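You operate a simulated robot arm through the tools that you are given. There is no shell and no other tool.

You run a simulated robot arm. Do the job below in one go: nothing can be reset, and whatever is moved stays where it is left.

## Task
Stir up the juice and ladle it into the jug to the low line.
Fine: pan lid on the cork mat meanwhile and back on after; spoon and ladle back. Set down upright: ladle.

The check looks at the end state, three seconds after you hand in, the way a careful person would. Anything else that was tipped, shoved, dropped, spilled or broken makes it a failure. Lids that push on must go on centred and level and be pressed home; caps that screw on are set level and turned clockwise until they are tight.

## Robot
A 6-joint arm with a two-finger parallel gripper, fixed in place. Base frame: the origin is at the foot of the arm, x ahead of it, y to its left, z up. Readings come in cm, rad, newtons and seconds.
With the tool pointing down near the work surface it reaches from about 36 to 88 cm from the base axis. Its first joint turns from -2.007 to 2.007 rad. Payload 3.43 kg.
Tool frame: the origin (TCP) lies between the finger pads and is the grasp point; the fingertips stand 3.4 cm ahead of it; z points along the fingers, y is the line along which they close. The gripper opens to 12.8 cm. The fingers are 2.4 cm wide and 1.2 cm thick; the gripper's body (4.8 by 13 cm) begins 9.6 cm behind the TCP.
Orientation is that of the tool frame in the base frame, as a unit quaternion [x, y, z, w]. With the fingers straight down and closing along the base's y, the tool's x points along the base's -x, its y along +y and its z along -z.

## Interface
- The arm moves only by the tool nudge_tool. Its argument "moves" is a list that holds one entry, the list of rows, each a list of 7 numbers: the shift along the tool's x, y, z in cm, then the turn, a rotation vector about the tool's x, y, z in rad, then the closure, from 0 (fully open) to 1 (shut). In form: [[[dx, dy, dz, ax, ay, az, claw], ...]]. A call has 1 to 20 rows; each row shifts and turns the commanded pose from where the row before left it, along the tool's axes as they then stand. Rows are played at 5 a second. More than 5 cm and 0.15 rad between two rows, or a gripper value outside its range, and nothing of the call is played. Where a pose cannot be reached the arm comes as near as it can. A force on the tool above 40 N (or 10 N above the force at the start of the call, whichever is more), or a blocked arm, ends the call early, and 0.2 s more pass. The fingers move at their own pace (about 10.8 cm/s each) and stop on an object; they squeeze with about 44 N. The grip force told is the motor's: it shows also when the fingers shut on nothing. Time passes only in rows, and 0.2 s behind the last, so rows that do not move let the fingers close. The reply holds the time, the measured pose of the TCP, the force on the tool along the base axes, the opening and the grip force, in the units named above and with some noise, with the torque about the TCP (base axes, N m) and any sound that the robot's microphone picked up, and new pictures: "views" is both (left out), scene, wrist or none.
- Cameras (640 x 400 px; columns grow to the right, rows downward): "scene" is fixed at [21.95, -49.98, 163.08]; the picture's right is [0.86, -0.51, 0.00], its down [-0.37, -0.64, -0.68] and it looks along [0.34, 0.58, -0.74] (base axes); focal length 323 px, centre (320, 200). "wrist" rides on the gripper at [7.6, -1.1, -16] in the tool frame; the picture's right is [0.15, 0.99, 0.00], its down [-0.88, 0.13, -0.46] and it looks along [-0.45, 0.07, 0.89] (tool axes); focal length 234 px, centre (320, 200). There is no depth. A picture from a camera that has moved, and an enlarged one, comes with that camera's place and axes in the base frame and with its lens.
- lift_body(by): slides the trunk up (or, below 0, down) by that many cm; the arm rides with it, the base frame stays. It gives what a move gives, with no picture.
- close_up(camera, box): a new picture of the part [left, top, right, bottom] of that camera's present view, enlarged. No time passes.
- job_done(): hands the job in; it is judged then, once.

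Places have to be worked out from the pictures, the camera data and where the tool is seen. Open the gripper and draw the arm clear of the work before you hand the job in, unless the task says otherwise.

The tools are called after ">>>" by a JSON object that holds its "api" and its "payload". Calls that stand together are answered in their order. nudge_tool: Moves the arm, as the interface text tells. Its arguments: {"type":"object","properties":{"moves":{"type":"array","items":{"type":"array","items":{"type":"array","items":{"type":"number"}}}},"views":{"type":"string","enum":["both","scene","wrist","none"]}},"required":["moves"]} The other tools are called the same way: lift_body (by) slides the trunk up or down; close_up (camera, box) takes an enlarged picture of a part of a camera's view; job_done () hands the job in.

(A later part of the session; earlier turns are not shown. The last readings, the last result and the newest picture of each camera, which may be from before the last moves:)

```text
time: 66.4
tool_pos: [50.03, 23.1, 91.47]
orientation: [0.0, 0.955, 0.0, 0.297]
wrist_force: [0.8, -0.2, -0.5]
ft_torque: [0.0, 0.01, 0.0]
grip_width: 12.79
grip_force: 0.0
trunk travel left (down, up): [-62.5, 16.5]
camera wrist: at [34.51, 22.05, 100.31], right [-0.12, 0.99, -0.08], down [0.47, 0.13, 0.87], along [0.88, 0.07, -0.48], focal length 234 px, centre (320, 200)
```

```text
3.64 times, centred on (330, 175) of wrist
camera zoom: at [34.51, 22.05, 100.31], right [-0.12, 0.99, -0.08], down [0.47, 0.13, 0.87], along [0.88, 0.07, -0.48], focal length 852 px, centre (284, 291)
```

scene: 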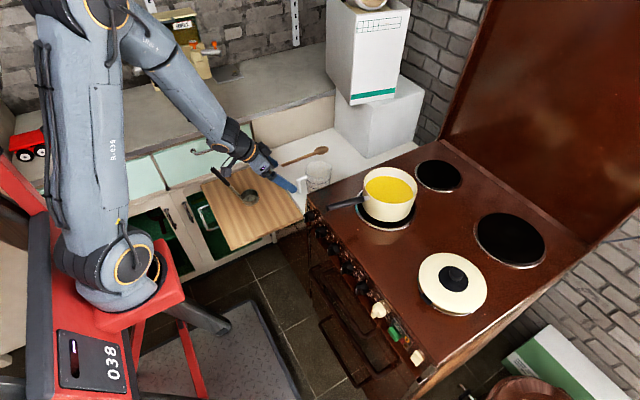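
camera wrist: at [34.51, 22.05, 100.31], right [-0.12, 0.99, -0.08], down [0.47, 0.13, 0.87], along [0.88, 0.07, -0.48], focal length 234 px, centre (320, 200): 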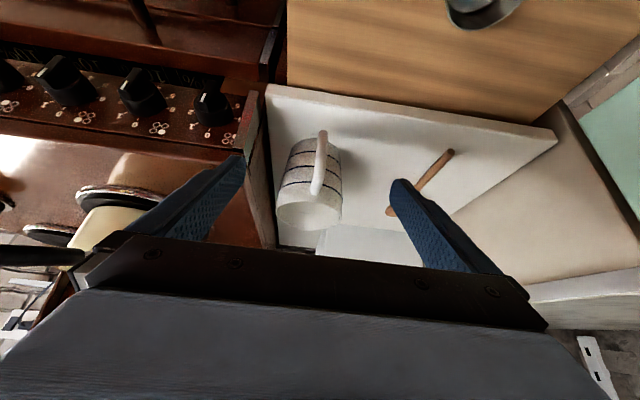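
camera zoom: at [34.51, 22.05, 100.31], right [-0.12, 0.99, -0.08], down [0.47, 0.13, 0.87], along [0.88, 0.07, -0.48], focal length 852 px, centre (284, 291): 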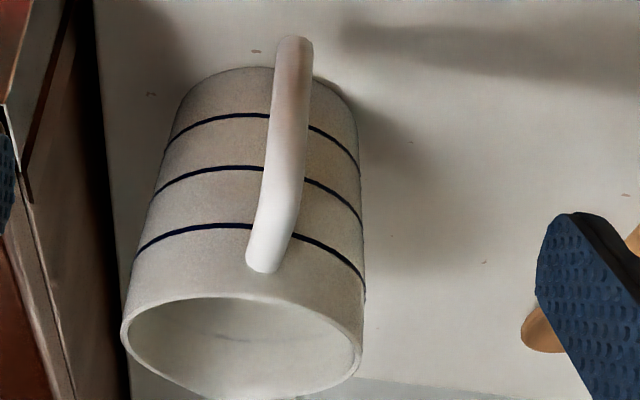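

I see three lines with the low one about z≈79.4 (2.5 cm above the base). To measure the juice level, I'll go back upright, yaw 90° and view the jug's interior obliquely from the +y side.

>>> {"api": "nudge_tool", "payload": {"moves": [[[-2.83, 0, -4.1, 0, 0, 0, 0], [-2.83, 0, -4.1, 0, 0, 0, 0], [0, 0, 0, 0, 0.15, 0, 0], [0, 0, 0, 0, 0.15, 0, 0], [0, 0, 0, 0, 0.15, 0, 0], [0, 0, 0, 0, 0.15, 0, 0], [-3.5, 2.3, 0, 0, 0, 0, 0], [-3.5, 2.3, 0, 0, 0, 0, 0], [-3.5, 2.3, 0, 0, 0, 0, 0], [-3, 2.3, 0, 0, 0, 0, 0], [0, 0, 0, 0, 0, 0, 0]]], "views": "none"}}

>>> {"api": "nudge_tool", "payload": {"moves": [[[0, 0, 0, 0, 0, 0.15, 0], [0, 0, 0, 0, 0, 0.15, 0], [0, 0, 0, 0, 0, 0.15, 0], [0, 0, 0, 0, 0, 0.15, 0], [0, 0, 0, 0, 0, 0.15, 0], [0, 0, 0, 0, 0, 0.15, 0], [0, 0, 0, 0, 0, 0.15, 0], [0, 0, 0, 0, 0, 0.15, 0], [0, 0, 0, 0, 0, 0.15, 0], [0, 0, 0, 0, 0, 0.15, 0], [0, 0, 0, 0, 0, 0.07, 0], [0, 0, 0, 0, 0, 0, 0]]]}}

>>> {"api": "close_up", "payload": {"camera": "wrist", "box": [250, 120, 410, 230]}}

```text
time: 68.8
tool_pos: [63.08, 32.3, 101.55]
orientation: [-0.001, 1.0, 0.001, 0.001]
wrist_force: [0.1, -0.3, -0.4]
ft_torque: [0.05, 0.01, -0.03]
grip_width: 12.8
grip_force: 0.0
trunk travel left (down, up): [-62.5, 16.5]
```

```text
time: 71.4
tool_pos: [63.32, 32.3, 101.49]
orientation: [0.706, 0.708, 0.001, 0.0]
wrist_force: [0.1, -0.2, -0.3]
ft_torque: [-0.03, -0.02, -0.02]
grip_width: 12.8
grip_force: 0.0
trunk travel left (down, up): [-62.5, 16.5]
camera wrist: at [62.05, 39.87, 117.44], right [0.99, 0.15, 0.0], down [0.13, -0.88, 0.46], along [0.07, -0.45, -0.89], focal length 234 px, centre (320, 200)
```

scene: 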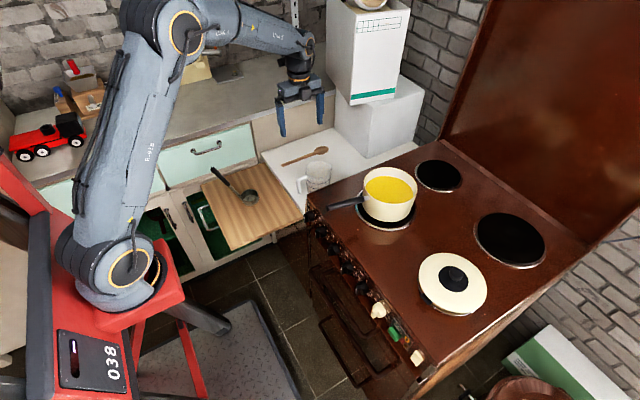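
wrist: 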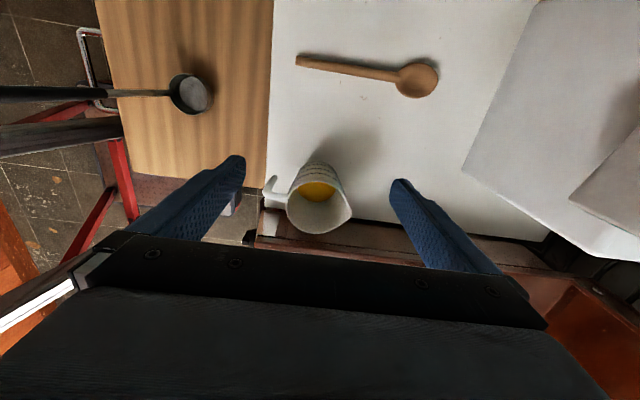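

```text
3.64 times, centred on (330, 175) of wrist
camera zoom: at [62.05, 39.87, 117.44], right [0.99, 0.15, 0.0], down [0.13, -0.88, 0.46], along [0.07, -0.45, -0.89], focal length 852 px, centre (284, 291)
```

zoom: 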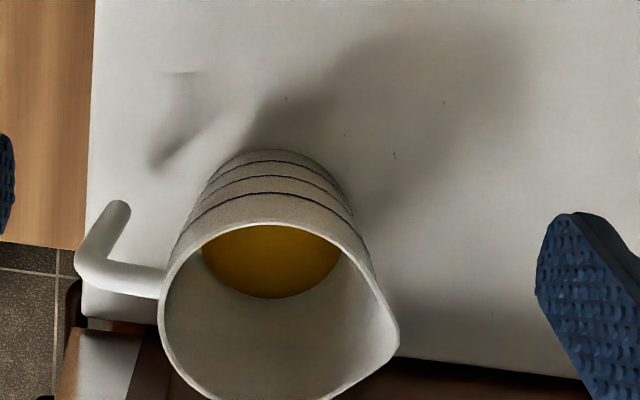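

This view shows both the outside lines and the juice surface. I enlarge the jug further.

>>> {"api": "close_up", "payload": {"camera": "wrist", "box": [280, 155, 360, 205]}}

>>> {"api": "close_up", "payload": {"camera": "wrist", "box": [280, 190, 360, 240]}}

>>> {"api": "close_up", "payload": {"camera": "wrist", "box": [0, 40, 240, 190]}}

```text
8.00 times, centred on (320, 180) of wrist
camera zoom: at [62.05, 39.87, 117.44], right [0.99, 0.15, 0.0], down [0.13, -0.88, 0.46], along [0.07, -0.45, -0.89], focal length 1873 px, centre (320, 360)
```

zoom: 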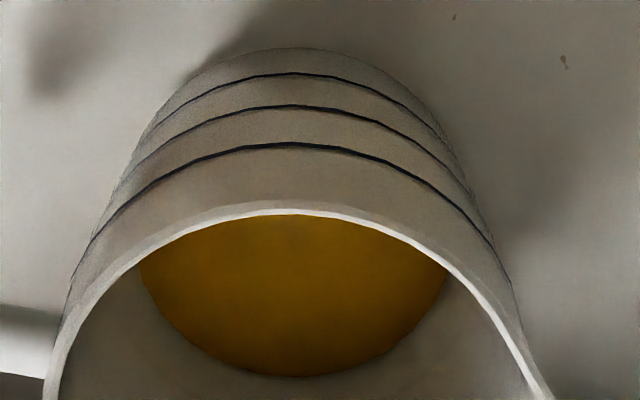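

```text
8.00 times, centred on (320, 215) of wrist
camera zoom: at [62.05, 39.87, 117.44], right [0.99, 0.15, 0.0], down [0.13, -0.88, 0.46], along [0.07, -0.45, -0.89], focal length 1873 px, centre (320, 80)
```

zoom: 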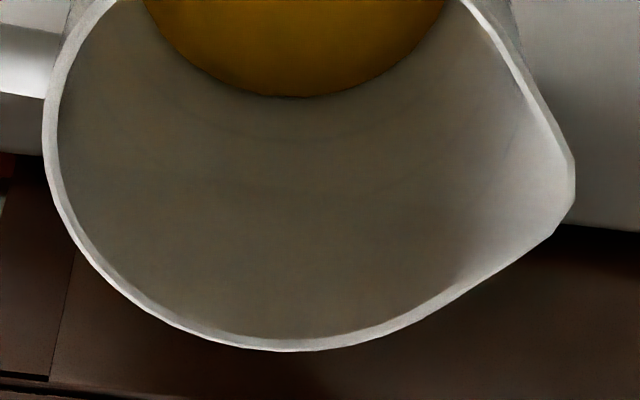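

```text
2.67 times, centred on (120, 115) of wrist
camera zoom: at [62.05, 39.87, 117.44], right [0.99, 0.15, 0.0], down [0.13, -0.88, 0.46], along [0.07, -0.45, -0.89], focal length 624 px, centre (853, 427)
```

zoom: 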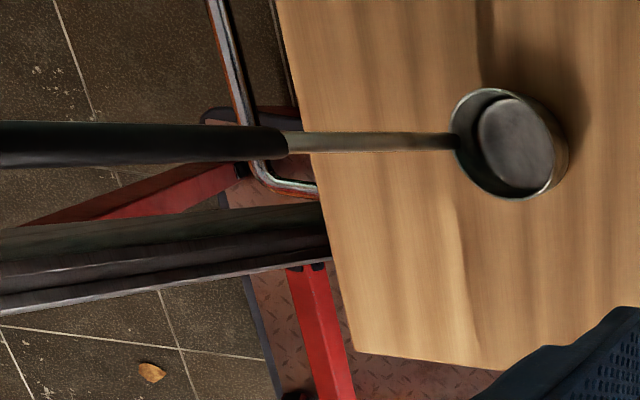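

I see faint arcs on the jug's inner wall, likely the line marks. I'll enlarge those to read the level against them directly.

>>> {"api": "close_up", "payload": {"camera": "wrist", "box": [300, 198, 340, 223]}}

>>> {"api": "close_up", "payload": {"camera": "wrist", "box": [285, 190, 345, 235]}}

>>> {"api": "close_up", "payload": {"camera": "scene", "box": [300, 155, 340, 180]}}

```text
16.00 times, centred on (320, 210) of wrist
camera zoom: at [62.05, 39.87, 117.44], right [0.99, 0.15, 0.0], down [0.13, -0.88, 0.46], along [0.07, -0.45, -0.89], focal length 3747 px, centre (320, 32)
```

zoom: 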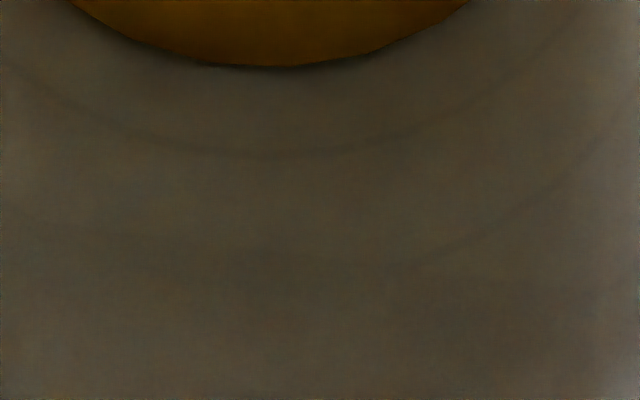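

```text
8.89 times, centred on (315, 212) of wrist
camera zoom: at [62.05, 39.87, 117.44], right [0.99, 0.15, 0.0], down [0.13, -0.88, 0.46], along [0.07, -0.45, -0.89], focal length 2082 px, centre (364, 89)
```

zoom: 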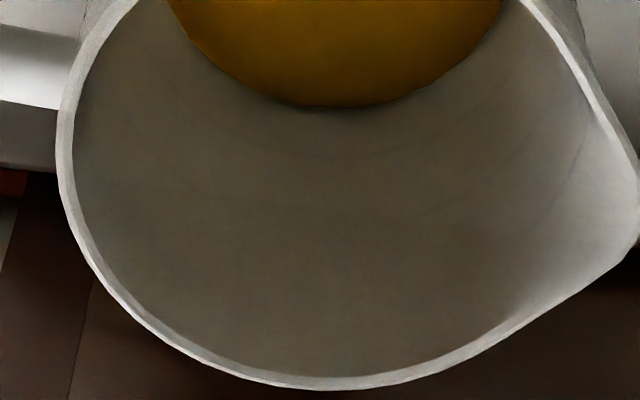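

```text
16.00 times, centred on (320, 168) of scene
camera zoom: at [21.95, -49.98, 163.08], right [0.86, -0.51, 0.0], down [-0.37, -0.64, -0.68], along [0.34, 0.58, -0.74], focal length 5165 px, centre (320, 720)
```

zoom: 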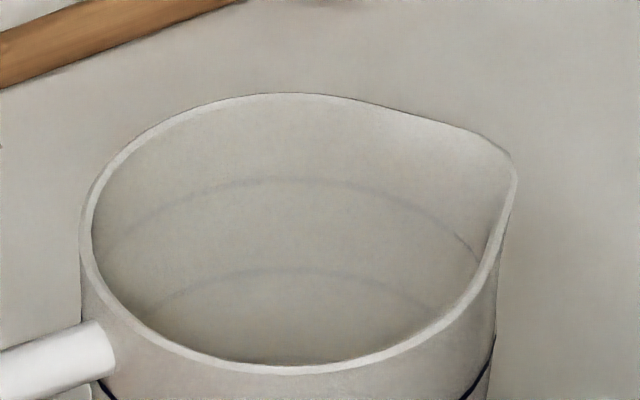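

The low line shows faintly inside, roughly 1.1 cm above the current juice edge, so about 45–50 ml must be added. Now the ladle: I yaw back and move over it to measure the handle.

>>> {"api": "nudge_tool", "payload": {"moves": [[[0, 0, -4, 0, 0, 0, 0.3], [0, 0, -4, 0, 0, 0, 0.3], [0, 0, 0, 0, 0, -0.07, 0.3], [0, 0, 0, 0, 0, -0.15, 0.3], [0, 0, 0, 0, 0, -0.15, 0.3], [0, 0, 0, 0, 0, -0.15, 0.3], [0, 0, 0, 0, 0, -0.15, 0.3], [0, 0, 0, 0, 0, -0.15, 0.3], [0, 0, 0, 0, 0, -0.15, 0.3], [0, 0, 0, 0, 0, -0.15, 0.3], [0, 0, 0, 0, 0, -0.15, 0.3], [0, 0, 0, 0, 0, -0.15, 0.3], [0, 0, 0, 0, 0, -0.15, 0.3], [4.2, 0.3, 0, 0, 0, 0, 0.3], [4.2, 0.3, 0, 0, 0, 0, 0.3], [4.2, 0.3, 0, 0, 0, 0, 0.3], [4.2, 0.3, 0, 0, 0, 0, 0.3], [4.2, 0.3, 0, 0, 0, 0, 0.3], [4.2, 0.3, 0, 0, 0, 0, 0.3], [0, 0, 0, 0, 0, 0, 0.3]]]}}

>>> {"api": "close_up", "payload": {"camera": "wrist", "box": [240, 60, 400, 220]}}

>>> {"api": "close_up", "payload": {"camera": "scene", "box": [195, 150, 275, 215]}}

```text
time: 75.6
tool_pos: [38.15, 34.06, 109.06]
orientation: [-0.001, 1.0, 0.0, 0.001]
wrist_force: [0.3, -0.7, 0.6]
ft_torque: [0.01, 0.02, 0.03]
grip_width: 8.97
grip_force: 0.2
trunk travel left (down, up): [-62.5, 16.5]
camera wrist: at [30.48, 32.88, 124.98], right [-0.15, 0.99, 0.0], down [0.88, 0.13, 0.46], along [0.45, 0.07, -0.89], focal length 234 px, centre (320, 200)
```

scene: 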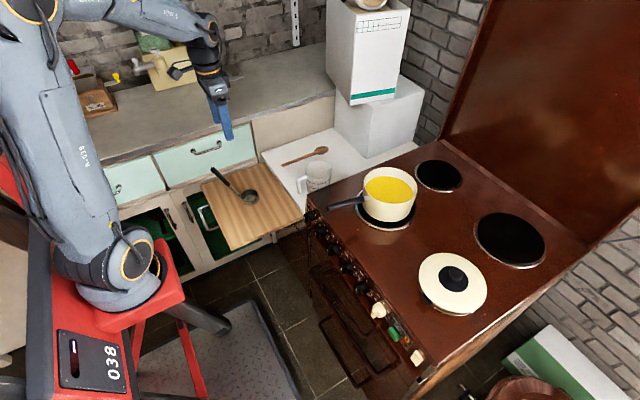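
wrist: 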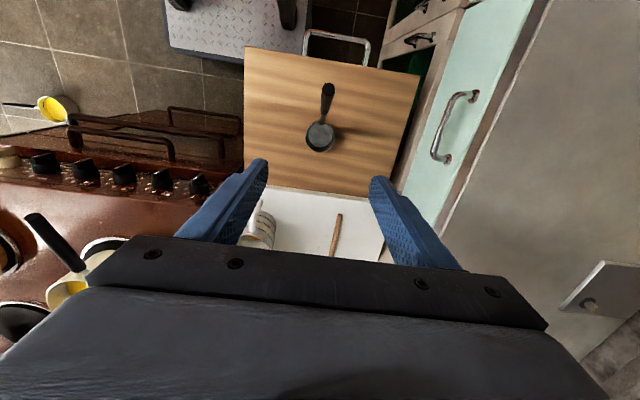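

```text
2.50 times, centred on (320, 140) of wrist
camera zoom: at [30.48, 32.88, 124.98], right [-0.15, 0.99, 0.0], down [0.88, 0.13, 0.46], along [0.45, 0.07, -0.89], focal length 585 px, centre (320, 350)
```

zoom: 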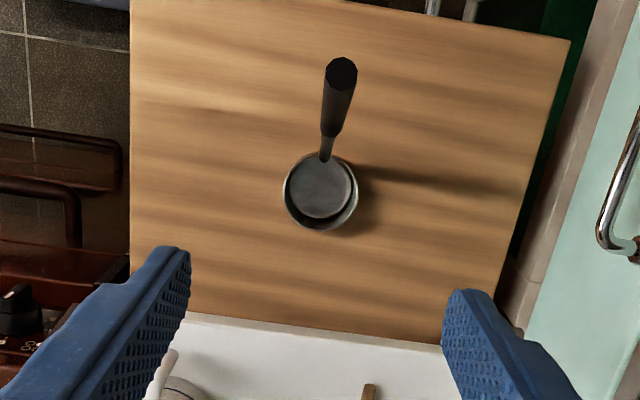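

```text
6.15 times, centred on (235, 182) of scene
camera zoom: at [21.95, -49.98, 163.08], right [0.86, -0.51, 0.0], down [-0.37, -0.64, -0.68], along [0.34, 0.58, -0.74], focal length 1986 px, centre (843, 308)
```

zoom: 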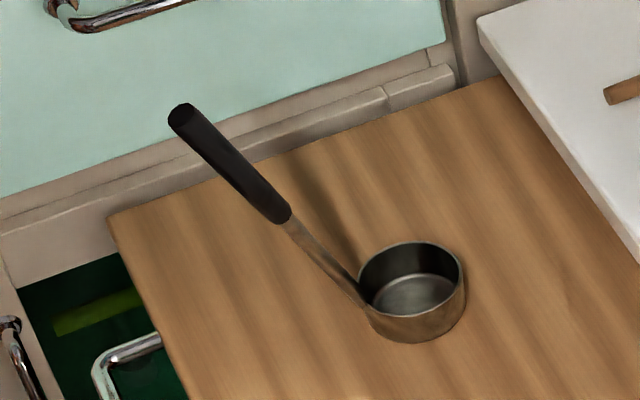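

Handle end is at ≈(31.5,34.0,94), leaning ~20° from vertical toward −x; cup rim ≈(41,34.2,77). I position above the upper handle at x≈33 and recheck centring.

>>> {"api": "nudge_tool", "payload": {"moves": [[[2.6, 0, 2, 0, 0, 0, 0.4], [2.5, 0, 2, 0, 0, 0, 0.4], [0, 0, 3, 0, 0, 0, 0.4], [0, 0, 0, 0, 0, 0, 0.4]]]}}

>>> {"api": "close_up", "payload": {"camera": "wrist", "box": [240, 80, 400, 220]}}

>>> {"api": "close_up", "payload": {"camera": "scene", "box": [185, 110, 275, 210]}}

```text
time: 76.6
tool_pos: [33.14, 33.98, 102.15]
orientation: [-0.001, 1.0, 0.001, 0.001]
wrist_force: [0.2, 0.6, 0.1]
ft_torque: [0.03, -0.01, -0.02]
grip_width: 7.67
grip_force: 0.1
trunk travel left (down, up): [-62.5, 16.5]
camera wrist: at [25.49, 32.95, 118.2], right [-0.15, 0.99, 0.0], down [0.88, 0.13, 0.46], along [0.45, 0.07, -0.89], focal length 234 px, centre (320, 200)
```

scene: 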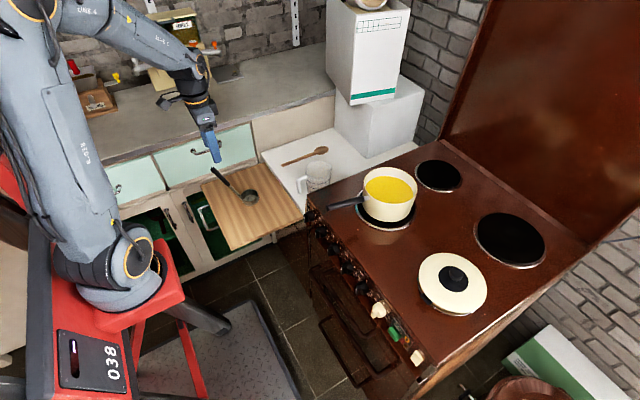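
wrist: 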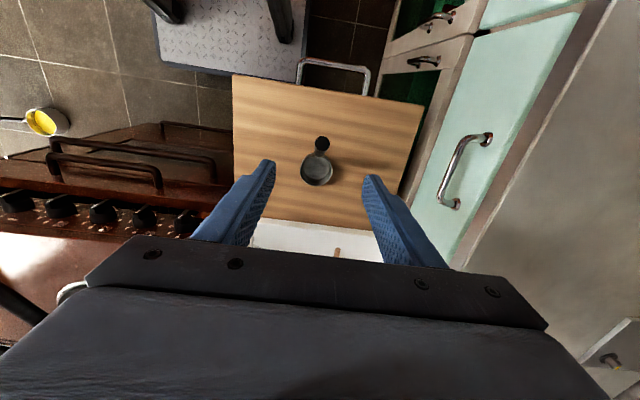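

```text
2.86 times, centred on (320, 150) of wrist
camera zoom: at [25.49, 32.95, 118.2], right [-0.15, 0.99, 0.0], down [0.88, 0.13, 0.46], along [0.45, 0.07, -0.89], focal length 669 px, centre (320, 343)
```

zoom: 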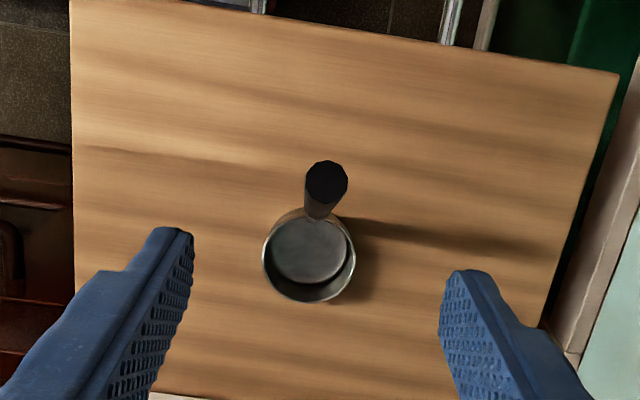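

```text
4.00 times, centred on (230, 160) of scene
camera zoom: at [21.95, -49.98, 163.08], right [0.86, -0.51, 0.0], down [-0.37, -0.64, -0.68], along [0.34, 0.58, -0.74], focal length 1291 px, centre (680, 360)
```

zoom: 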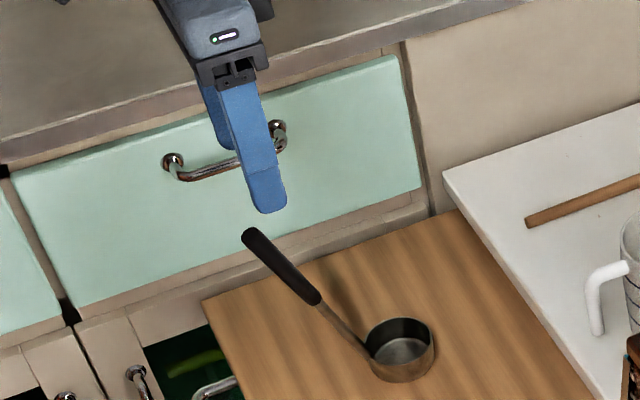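

The handle is centred between the fingers (y≈34.1). I descend around it to TCP z≈90.5.

>>> {"api": "nudge_tool", "payload": {"moves": [[[0, 0.15, 4, 0, 0, 0, 0.4], [0, 0, 3.5, 0, 0, 0, 0.4], [0, 0, 2.5, 0, 0, 0, 0.4], [0, 0, 1.6, 0, 0, 0, 0.4], [0, 0, 0, 0, 0, 0, 0.4]]]}}

>>> {"api": "close_up", "payload": {"camera": "wrist", "box": [240, 80, 400, 220]}}

>>> {"api": "close_up", "payload": {"camera": "scene", "box": [185, 130, 275, 210]}}

```text
time: 77.8
tool_pos: [33.19, 34.24, 90.9]
orientation: [-0.001, 1.0, -0.001, 0.001]
wrist_force: [0.3, -0.3, 0.1]
ft_torque: [0.01, 0.02, -0.02]
grip_width: 7.68
grip_force: 0.0
trunk travel left (down, up): [-62.5, 16.5]
camera wrist: at [25.47, 33.16, 106.77], right [-0.15, 0.99, 0.0], down [0.88, 0.13, 0.46], along [0.45, 0.07, -0.89], focal length 234 px, centre (320, 200)
```

scene: 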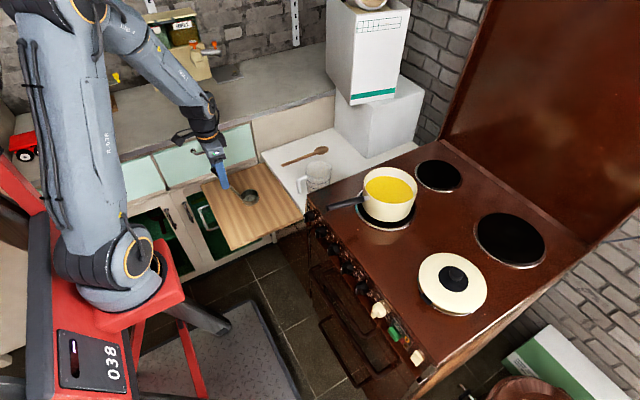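
wrist: 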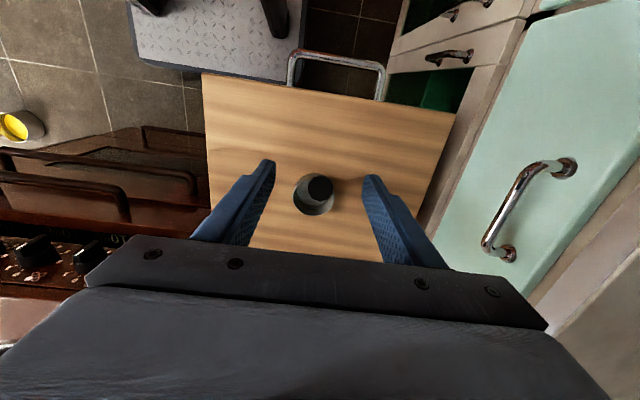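

```text
2.86 times, centred on (320, 150) of wrist
camera zoom: at [25.47, 33.16, 106.77], right [-0.15, 0.99, 0.0], down [0.88, 0.13, 0.46], along [0.45, 0.07, -0.89], focal length 669 px, centre (320, 343)
```

zoom: 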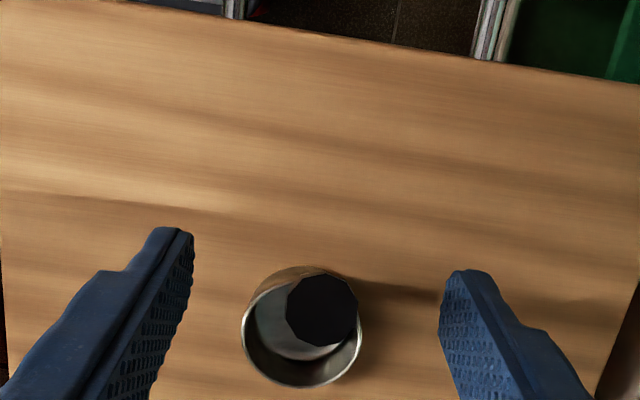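

```text
5.00 times, centred on (230, 170) of scene
camera zoom: at [21.95, -49.98, 163.08], right [0.86, -0.51, 0.0], down [-0.37, -0.64, -0.68], along [0.34, 0.58, -0.74], focal length 1614 px, centre (770, 350)
```

zoom: 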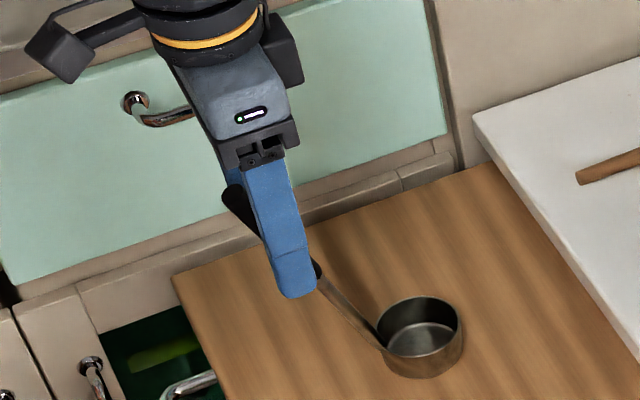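

The handle is between the pads at the grip portion. I close in steps to avoid knocking it.

>>> {"api": "nudge_tool", "payload": {"moves": [[[0, 0, 0, 0, 0, 0, 0.6], [0, -0.1, 0, 0, 0, 0, 0.75], [0, 0, 0, 0, 0, 0, 0.8], [0, 0, 0, 0, 0, 0, 0.84], [0, 0, 0, 0, 0, 0, 0.87], [0, 0, 0, 0, 0, 0, 0.9], [0, 0, 0, 0, 0, 0, 1], [0, 0, 0, 0, 0, 0, 1]]]}}

>>> {"api": "close_up", "payload": {"camera": "wrist", "box": [240, 80, 400, 220]}}

>>> {"api": "close_up", "payload": {"camera": "scene", "box": [185, 130, 275, 210]}}

```text
time: 79.6
tool_pos: [33.16, 34.23, 90.82]
orientation: [0.0, 1.0, 0.0, 0.002]
wrist_force: [0.0, 0.6, 1.8]
ft_torque: [0.37, -0.22, 0.12]
grip_width: 1.83
grip_force: 43.9
trunk travel left (down, up): [-62.5, 16.5]
camera wrist: at [25.43, 33.05, 106.75], right [-0.15, 0.99, 0.0], down [0.88, 0.13, 0.46], along [0.45, 0.07, -0.89], focal length 234 px, centre (320, 200)
```

scene: 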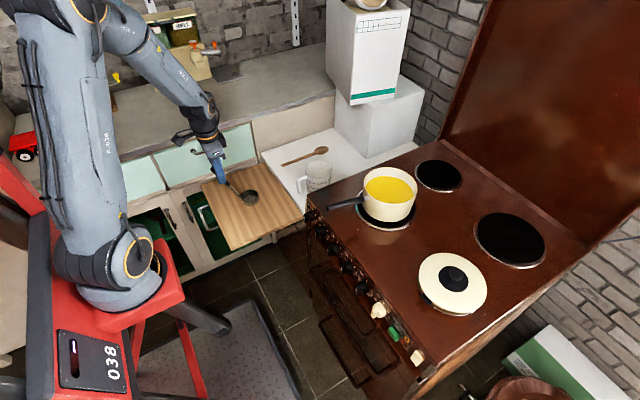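
wrist: 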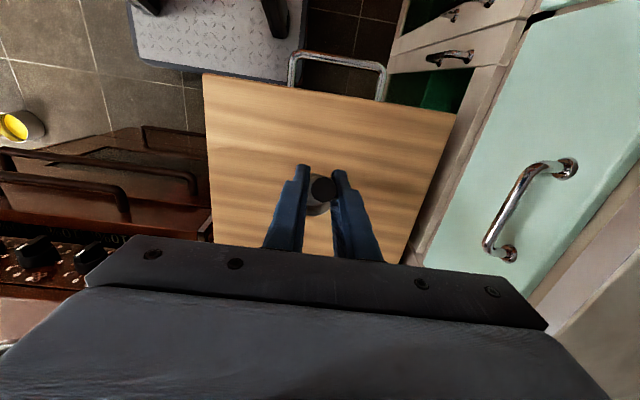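

```text
2.86 times, centred on (320, 150) of wrist
camera zoom: at [25.43, 33.05, 106.75], right [-0.15, 0.99, 0.0], down [0.88, 0.13, 0.46], along [0.45, 0.07, -0.89], focal length 669 px, centre (320, 343)
```

zoom: 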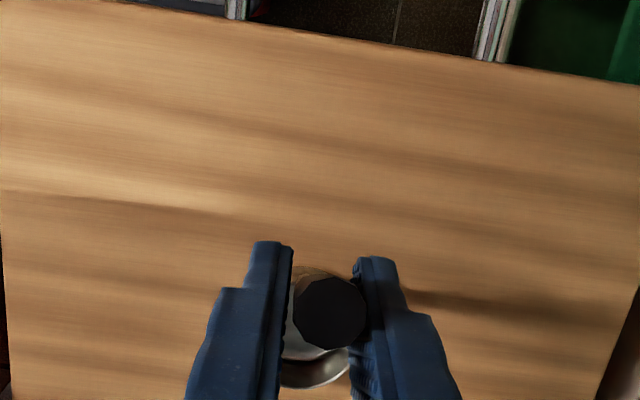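

```text
5.00 times, centred on (230, 170) of scene
camera zoom: at [21.95, -49.98, 163.08], right [0.86, -0.51, 0.0], down [-0.37, -0.64, -0.68], along [0.34, 0.58, -0.74], focal length 1614 px, centre (770, 350)
```

zoom: 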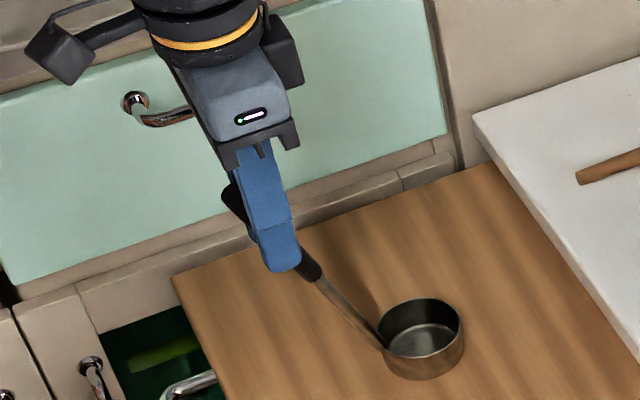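

Gripped (1.83 cm). I lift the ladle slowly and look.

>>> {"api": "nudge_tool", "payload": {"moves": [[[0, 0, -0.5, 0, 0, 0, 1], [0, 0, -0.5, 0, 0, 0, 1], [0, 0, -1, 0, 0, 0, 1], [0, 0, -2, 0, 0, 0, 1], [0, 0, -3, 0, 0, 0, 1], [0, 0, -4, 0, 0, 0, 1], [0, 0, -4, 0, 0, 0, 1], [0, 0, -4, 0, 0, 0, 1], [0, 0, -4, 0, 0, 0, 1], [0, 0, -4, 0, 0, 0, 1], [0, 0, -2, 0, 0, 0, 1], [0, 0, 0, 0, 0, 0, 1]]]}}

>>> {"api": "close_up", "payload": {"camera": "scene", "box": [170, 50, 290, 190]}}

>>> {"api": "close_up", "payload": {"camera": "wrist", "box": [240, 80, 400, 220]}}

```text
time: 82.2
tool_pos: [32.92, 34.03, 119.72]
orientation: [-0.001, 1.0, 0.0, 0.001]
wrist_force: [0.1, -0.5, -2.6]
ft_torque: [0.02, 0.2, 0.0]
grip_width: 1.86
grip_force: 44.4
trunk travel left (down, up): [-62.5, 16.5]
camera wrist: at [25.23, 32.98, 135.6], right [-0.15, 0.99, 0.0], down [0.88, 0.13, 0.46], along [0.45, 0.07, -0.89], focal length 234 px, centre (320, 200)
```

scene: 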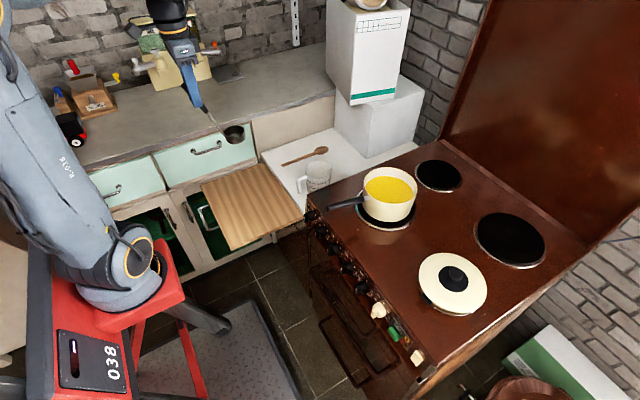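
wrist: 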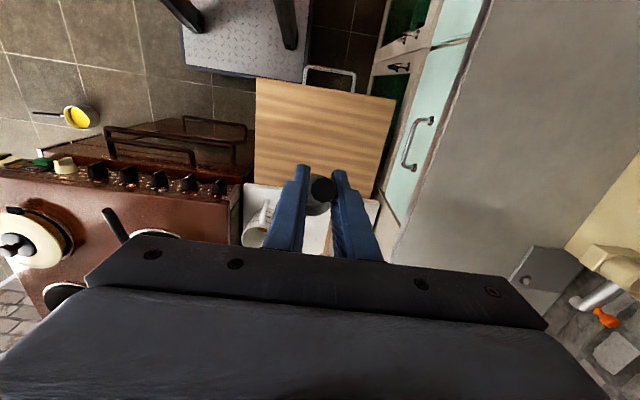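

```text
2.86 times, centred on (230, 120) of scene
camera zoom: at [21.95, -49.98, 163.08], right [0.86, -0.51, 0.0], down [-0.37, -0.64, -0.68], along [0.34, 0.58, -0.74], focal length 922 px, centre (577, 429)
```

zoom: 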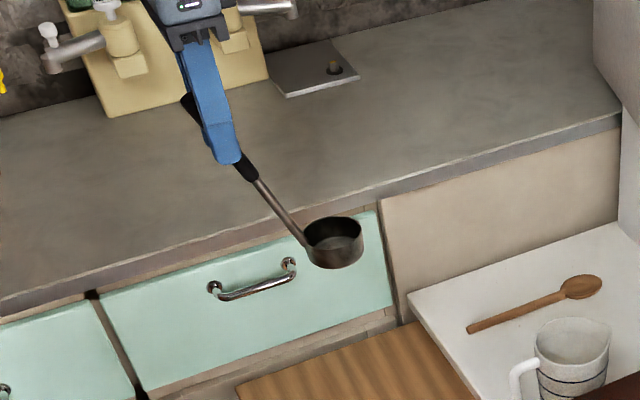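

```text
2.86 times, centred on (320, 150) of wrist
camera zoom: at [25.23, 32.98, 135.6], right [-0.15, 0.99, 0.0], down [0.88, 0.13, 0.46], along [0.45, 0.07, -0.89], focal length 669 px, centre (320, 343)
```

zoom: 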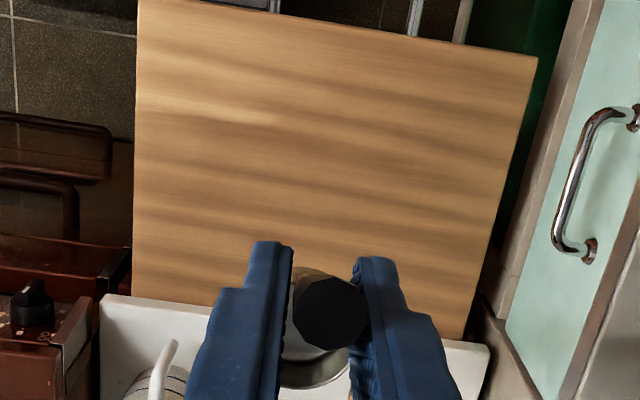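

The ladle is held upright; cup rim is ≈8 cm ahead and ≈14.2 cm below the TCP. I move toward the stove at height and then yaw +90° so the handle points −y.

>>> {"api": "nudge_tool", "payload": {"moves": [[[-3, -3.2, -0.3, 0, 0, 0, 1], [-3, -3.2, -0.3, 0, 0, 0, 1], [-3, -3.2, -0.3, 0, 0, 0, 1], [-3, -3.2, -0.3, 0, 0, 0, 1], [-3, -3.2, -0.3, 0, 0, 0, 1], [-3, -3.2, -0.3, 0, 0, 0, 1], [-3, -3.2, -0.3, 0, 0, 0, 1], [-3, -3.2, -0.3, 0, 0, 0, 1], [-3, -3.2, -0.3, 0, 0, 0, 1], [0, 0, 0, 0, 0, 0, 1]]], "views": "none"}}

>>> {"api": "nudge_tool", "payload": {"moves": [[[0, 0, 0, 0, 0, -0.15, 1], [0, 0, 0, 0, 0, -0.15, 1], [0, 0, 0, 0, 0, -0.15, 1], [0, 0, 0, 0, 0, -0.15, 1], [0, 0, 0, 0, 0, -0.15, 1], [0, 0, 0, 0, 0, -0.15, 1], [0, 0, 0, 0, 0, -0.15, 1], [0, 0, 0, 0, 0, -0.15, 1], [0, 0, 0, 0, 0, -0.15, 1], [0, 0, 0, 0, 0, -0.15, 1], [0, 0, 0, 0, 0, -0.07, 1], [0, 0, 0, 0, 0, 0, 1]]]}}

```text
time: 84.4
tool_pos: [60.3, 5.32, 122.36]
orientation: [-0.001, 1.0, 0.0, 0.001]
wrist_force: [0.0, 0.4, -1.4]
ft_torque: [0.02, 0.19, 0.0]
grip_width: 1.83
grip_force: 43.7
trunk travel left (down, up): [-62.5, 16.5]
```

```text
time: 87.0
tool_pos: [60.03, 5.17, 122.56]
orientation: [0.708, -0.706, 0.0, 0.0]
wrist_force: [-0.3, -0.5, -2.0]
ft_torque: [-0.14, 0.0, 0.02]
grip_width: 1.85
grip_force: 44.0
trunk travel left (down, up): [-62.5, 16.5]
camera wrist: at [60.95, -2.35, 138.5], right [-0.99, -0.15, 0.0], down [-0.13, 0.88, 0.46], along [-0.07, 0.45, -0.89], focal length 234 px, centre (320, 200)
```

scene: 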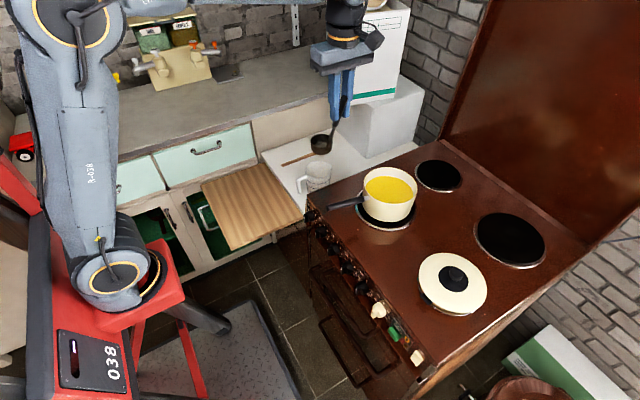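
wrist: 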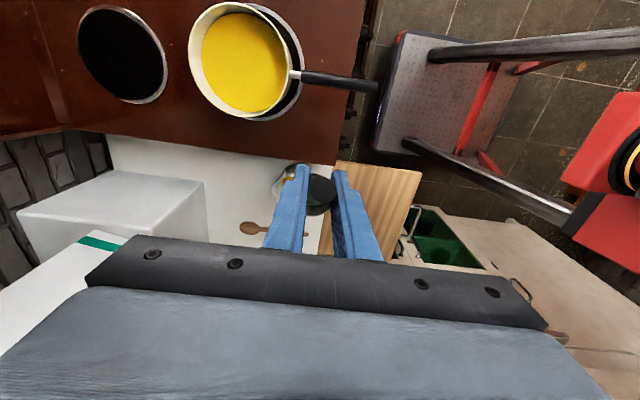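

Handle now points −y. Before filling, I'll do a dry run of the pouring pose over the jug to check geometry; first I bring the empty cup above the jug.

>>> {"api": "nudge_tool", "payload": {"moves": [[[-2.43, -1.43, 3.15, 0, 0, 0, 1], [-2.43, -1.43, 3.15, 0, 0, 0, 1], [-2.43, -1.43, 3.15, 0, 0, 0, 1], [-2.43, -1.43, 3.15, 0, 0, 0, 1], [0, 0, 0, 0, 0, 0, 1]]]}}

>>> {"api": "close_up", "payload": {"camera": "scene", "box": [280, 100, 380, 200]}}

>>> {"api": "close_up", "payload": {"camera": "wrist", "box": [240, 100, 400, 240]}}

```text
time: 88.2
tool_pos: [65.88, 15.04, 109.95]
orientation: [0.707, -0.707, 0.0, 0.0]
wrist_force: [0.0, 0.6, -2.3]
ft_torque: [-0.13, -0.03, 0.01]
grip_width: 1.84
grip_force: 44.2
trunk travel left (down, up): [-62.5, 16.5]
camera wrist: at [66.83, 7.47, 125.94], right [-0.99, -0.15, 0.0], down [-0.13, 0.88, 0.46], along [-0.06, 0.45, -0.89], focal length 234 px, centre (320, 200)
```

scene: 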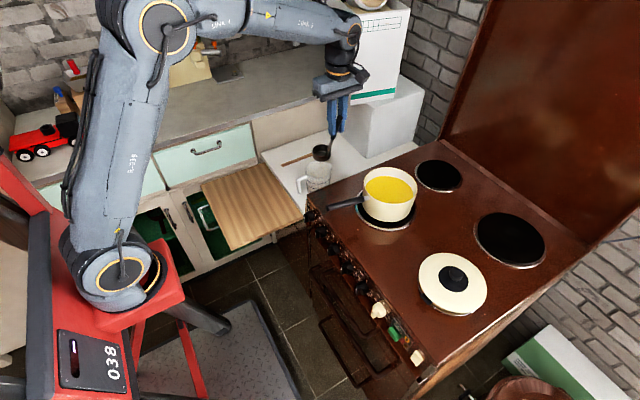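
wrist: 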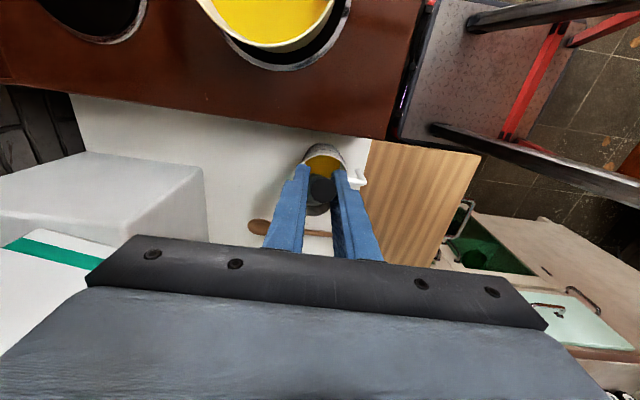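

```text
4.00 times, centred on (330, 150) of scene
camera zoom: at [21.95, -49.98, 163.08], right [0.86, -0.51, 0.0], down [-0.37, -0.64, -0.68], along [0.34, 0.58, -0.74], focal length 1291 px, centre (280, 400)
```

zoom: 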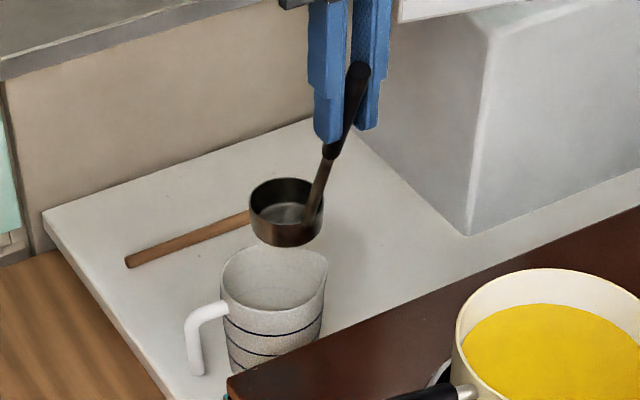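

```text
2.86 times, centred on (320, 170) of wrist
camera zoom: at [66.83, 7.47, 125.94], right [-0.99, -0.15, 0.0], down [-0.13, 0.88, 0.46], along [-0.06, 0.45, -0.89], focal length 669 px, centre (320, 286)
```

zoom: 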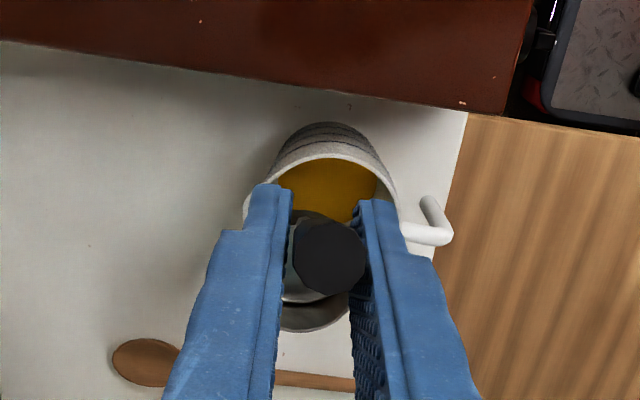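

The cup sits over the jug as expected (rim about 15 cm below TCP). I lower 2.5 cm and dry-run the tilt about the lip by 0.7 rad.

>>> {"api": "nudge_tool", "payload": {"moves": [[[0, 0, 1.5, 0, 0, 0, 1], [0, 0, 1, 0, 0, 0, 1], [0, 1.5, -0.215, 0.1, 0, 0, 1], [0, 1.5, -0.215, 0.1, 0, 0, 1], [0, 1.5, -0.215, 0.1, 0, 0, 1], [0, 1.5, -0.215, 0.1, 0, 0, 1], [0, 1.5, -0.215, 0.1, 0, 0, 1], [0, 1.5, -0.215, 0.1, 0, 0, 1], [0, 1.5, -0.215, 0.1, 0, 0, 1], [0, 0, 0, 0, 0, 0, 1]]]}}

>>> {"api": "close_up", "payload": {"camera": "scene", "box": [280, 110, 380, 210]}}

>>> {"api": "close_up", "payload": {"camera": "wrist", "box": [240, 100, 400, 240]}}

```text
time: 90.4
tool_pos: [55.48, 15.29, 105.72]
orientation: [0.664, -0.664, 0.244, -0.244]
wrist_force: [-0.5, 0.0, -1.8]
ft_torque: [-0.2, 0.2, 0.0]
grip_width: 1.87
grip_force: 43.9
trunk travel left (down, up): [-62.5, 16.5]
camera wrist: at [45.97, 7.66, 118.65], right [-0.75, -0.15, -0.64], down [-0.39, 0.88, 0.27], along [0.52, 0.45, -0.72], focal length 234 px, centre (320, 200)
```

scene: 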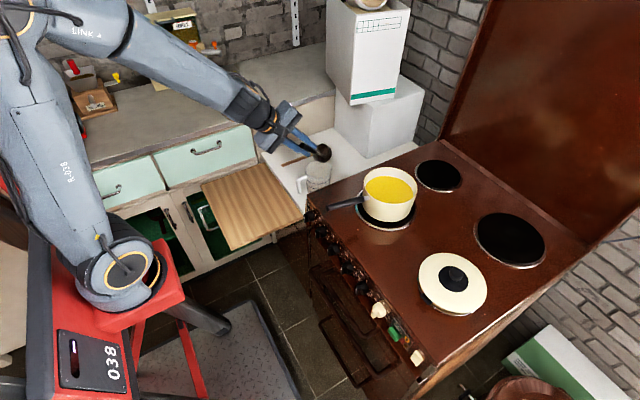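
wrist: 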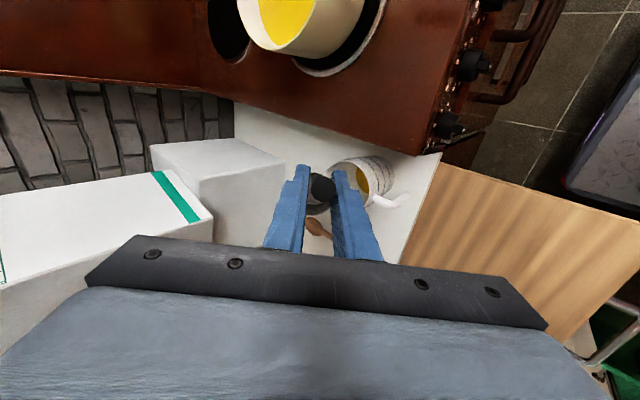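

```text
4.00 times, centred on (330, 160) of scene
camera zoom: at [21.95, -49.98, 163.08], right [0.86, -0.51, 0.0], down [-0.37, -0.64, -0.68], along [0.34, 0.58, -0.74], focal length 1291 px, centre (280, 360)
```

zoom: 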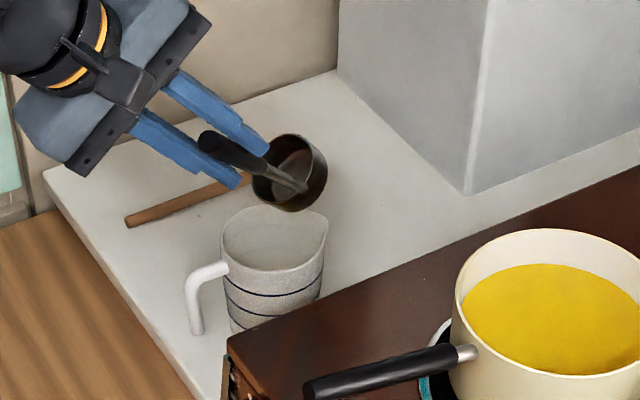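

```text
2.86 times, centred on (320, 170) of wrist
camera zoom: at [45.97, 7.66, 118.65], right [-0.75, -0.15, -0.64], down [-0.39, 0.88, 0.27], along [0.52, 0.45, -0.72], focal length 669 px, centre (320, 286)
```

zoom: 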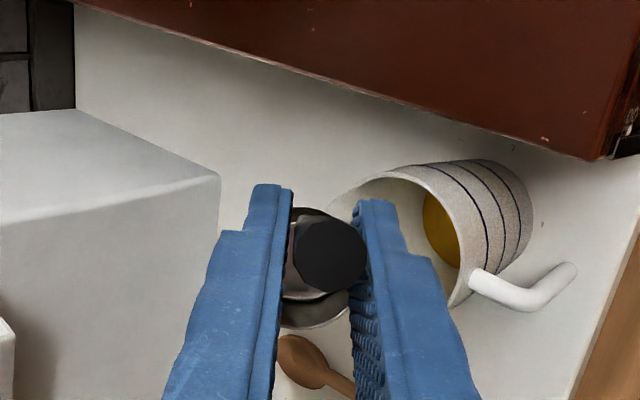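

The tilt works and the lip sits right above the jug opening. I untilt, rise, and carry the ladle to above the pan.

>>> {"api": "nudge_tool", "payload": {"moves": [[[0, -1.473, 0.364, -0.1, 0, 0, 1], [0, -1.473, 0.364, -0.1, 0, 0, 1], [0, -1.473, 0.364, -0.1, 0, 0, 1], [0, -1.473, 0.364, -0.1, 0, 0, 1], [0, -1.473, 0.364, -0.1, 0, 0, 1], [0, -1.473, 0.364, -0.1, 0, 0, 1], [0, -1.473, 0.364, -0.1, 0, 0, 1], [0, 0, -4, 0, 0, 0, 1], [0, 0, -4, 0, 0, 0, 1], [0, 0, -4, 0, 0, 0, 1], [4.3, -1.27, 0, 0, 0, 0, 1], [4.3, -1.27, 0, 0, 0, 0, 1], [4.3, -1.27, 0, 0, 0, 0, 1], [4.3, -1.27, 0, 0, 0, 0, 1], [4.3, -1.27, 0, 0, 0, 0, 1], [4.3, -1.27, 0, 0, 0, 0, 1], [0, 0, 0, 0, 0, 0, 1]]]}}

>>> {"api": "close_up", "payload": {"camera": "scene", "box": [340, 110, 440, 230]}}

>>> {"api": "close_up", "payload": {"camera": "wrist", "box": [240, 100, 400, 240]}}

```text
time: 94.0
tool_pos: [73.62, -10.72, 119.57]
orientation: [0.707, -0.707, 0.0, -0.002]
wrist_force: [0.5, -1.0, -2.6]
ft_torque: [-0.15, -0.04, -0.01]
grip_width: 1.85
grip_force: 44.1
trunk travel left (down, up): [-62.5, 16.5]
camera wrist: at [74.56, -18.29, 135.45], right [-0.99, -0.15, 0.0], down [-0.13, 0.88, 0.46], along [-0.07, 0.45, -0.89], focal length 234 px, centre (320, 200)
```

scene: 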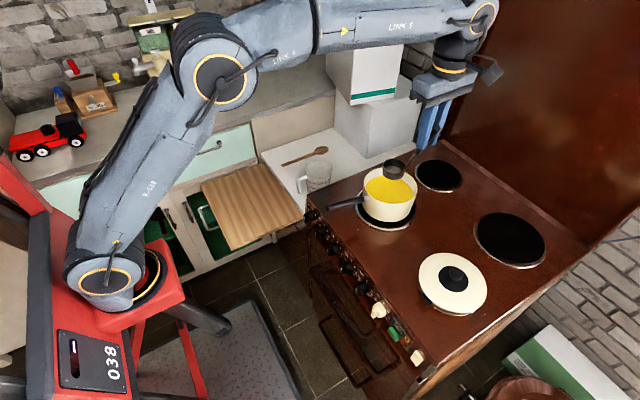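
wrist: 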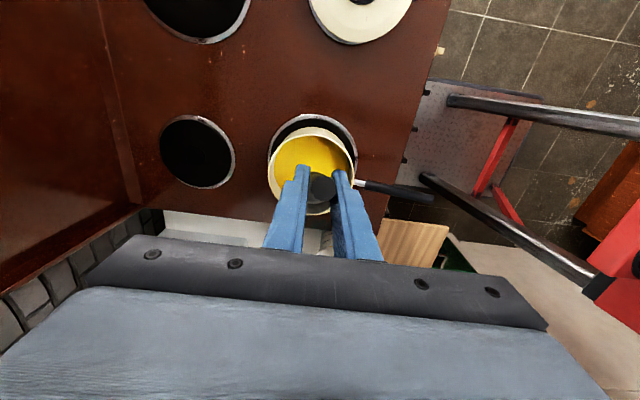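

```text
3.33 times, centred on (390, 170) of scene
camera zoom: at [21.95, -49.98, 163.08], right [0.86, -0.51, 0.0], down [-0.37, -0.64, -0.68], along [0.34, 0.58, -0.74], focal length 1076 px, centre (87, 300)
```

zoom: 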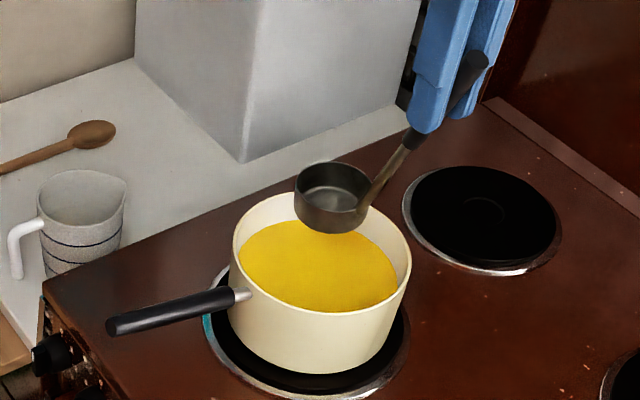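

```text
2.86 times, centred on (320, 170) of wrist
camera zoom: at [74.56, -18.29, 135.45], right [-0.99, -0.15, 0.0], down [-0.13, 0.88, 0.46], along [-0.07, 0.45, -0.89], focal length 669 px, centre (320, 286)
```

zoom: 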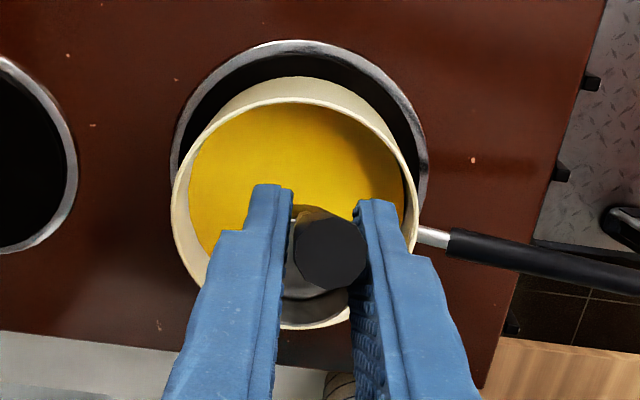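

The empty ladle is over the pan, aligned. I lower it level until the cup is nearly submerged, then check.

>>> {"api": "nudge_tool", "payload": {"moves": [[[0, 0, 2.5, 0, 0, 0, 1], [0, 0, 2.5, 0, 0, 0, 1], [0, 0, 2.5, 0, 0, 0, 1], [0, 0, 1.5, 0, 0, 0, 1], [0, 0, 1, 0, 0, 0, 1], [0, 0, 1, 0, 0, 0, 1], [0, 0, 0, 0, 0, 0, 1]]], "views": "none"}}

>>> {"api": "close_up", "payload": {"camera": "scene", "box": [340, 110, 440, 230]}}

```text
time: 95.6
tool_pos: [73.31, -10.58, 108.45]
orientation: [0.707, -0.707, 0.001, 0.0]
wrist_force: [-0.5, -0.4, -3.0]
ft_torque: [-0.22, 0.0, 0.03]
grip_width: 1.84
grip_force: 44.1
trunk travel left (down, up): [-62.5, 16.5]
```

```text
3.33 times, centred on (390, 170) of scene
camera zoom: at [21.95, -49.98, 163.08], right [0.86, -0.51, 0.0], down [-0.37, -0.64, -0.68], along [0.34, 0.58, -0.74], focal length 1076 px, centre (87, 300)
```

zoom: 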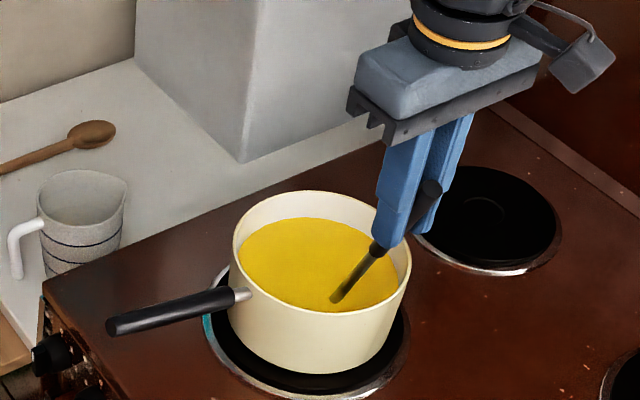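

The cup is fully under the surface, so it fills. I raise it slowly and level.

>>> {"api": "nudge_tool", "payload": {"moves": [[[0, 0, 0, 0, 0, 0, 1], [0, 0, -0.5, 0, 0, 0, 1], [0, 0, -0.5, 0, 0, 0, 1], [0, 0, -0.5, 0, 0, 0, 1], [0, 0, -0.5, 0, 0, 0, 1], [0, 0, -0.5, 0, 0, 0, 1], [0, 0, -0.7, 0, 0, 0, 1], [0, 0, -0.7, 0, 0, 0, 1], [0, 0, -0.7, 0, 0, 0, 1], [0, 0, -0.7, 0, 0, 0, 1], [0, 0, 0, 0, 0, 0, 1], [0, 0, 0, 0, 0, 0, 1]]], "views": "none"}}

>>> {"api": "close_up", "payload": {"camera": "scene", "box": [340, 110, 440, 230]}}

```text
time: 98.2
tool_pos: [73.47, -10.92, 113.69]
orientation: [0.707, -0.707, 0.001, -0.001]
wrist_force: [0.7, -0.1, -3.3]
ft_torque: [-0.22, -0.02, -0.03]
grip_width: 1.85
grip_force: 43.9
trunk travel left (down, up): [-62.5, 16.5]
```

```text
3.33 times, centred on (390, 170) of scene
camera zoom: at [21.95, -49.98, 163.08], right [0.86, -0.51, 0.0], down [-0.37, -0.64, -0.68], along [0.34, 0.58, -0.74], focal length 1076 px, centre (87, 300)
```

zoom: 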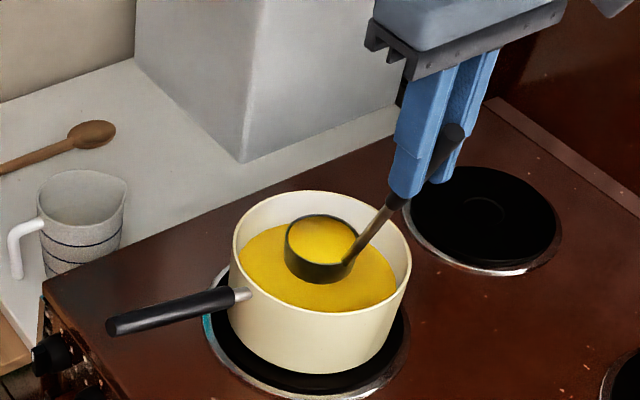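

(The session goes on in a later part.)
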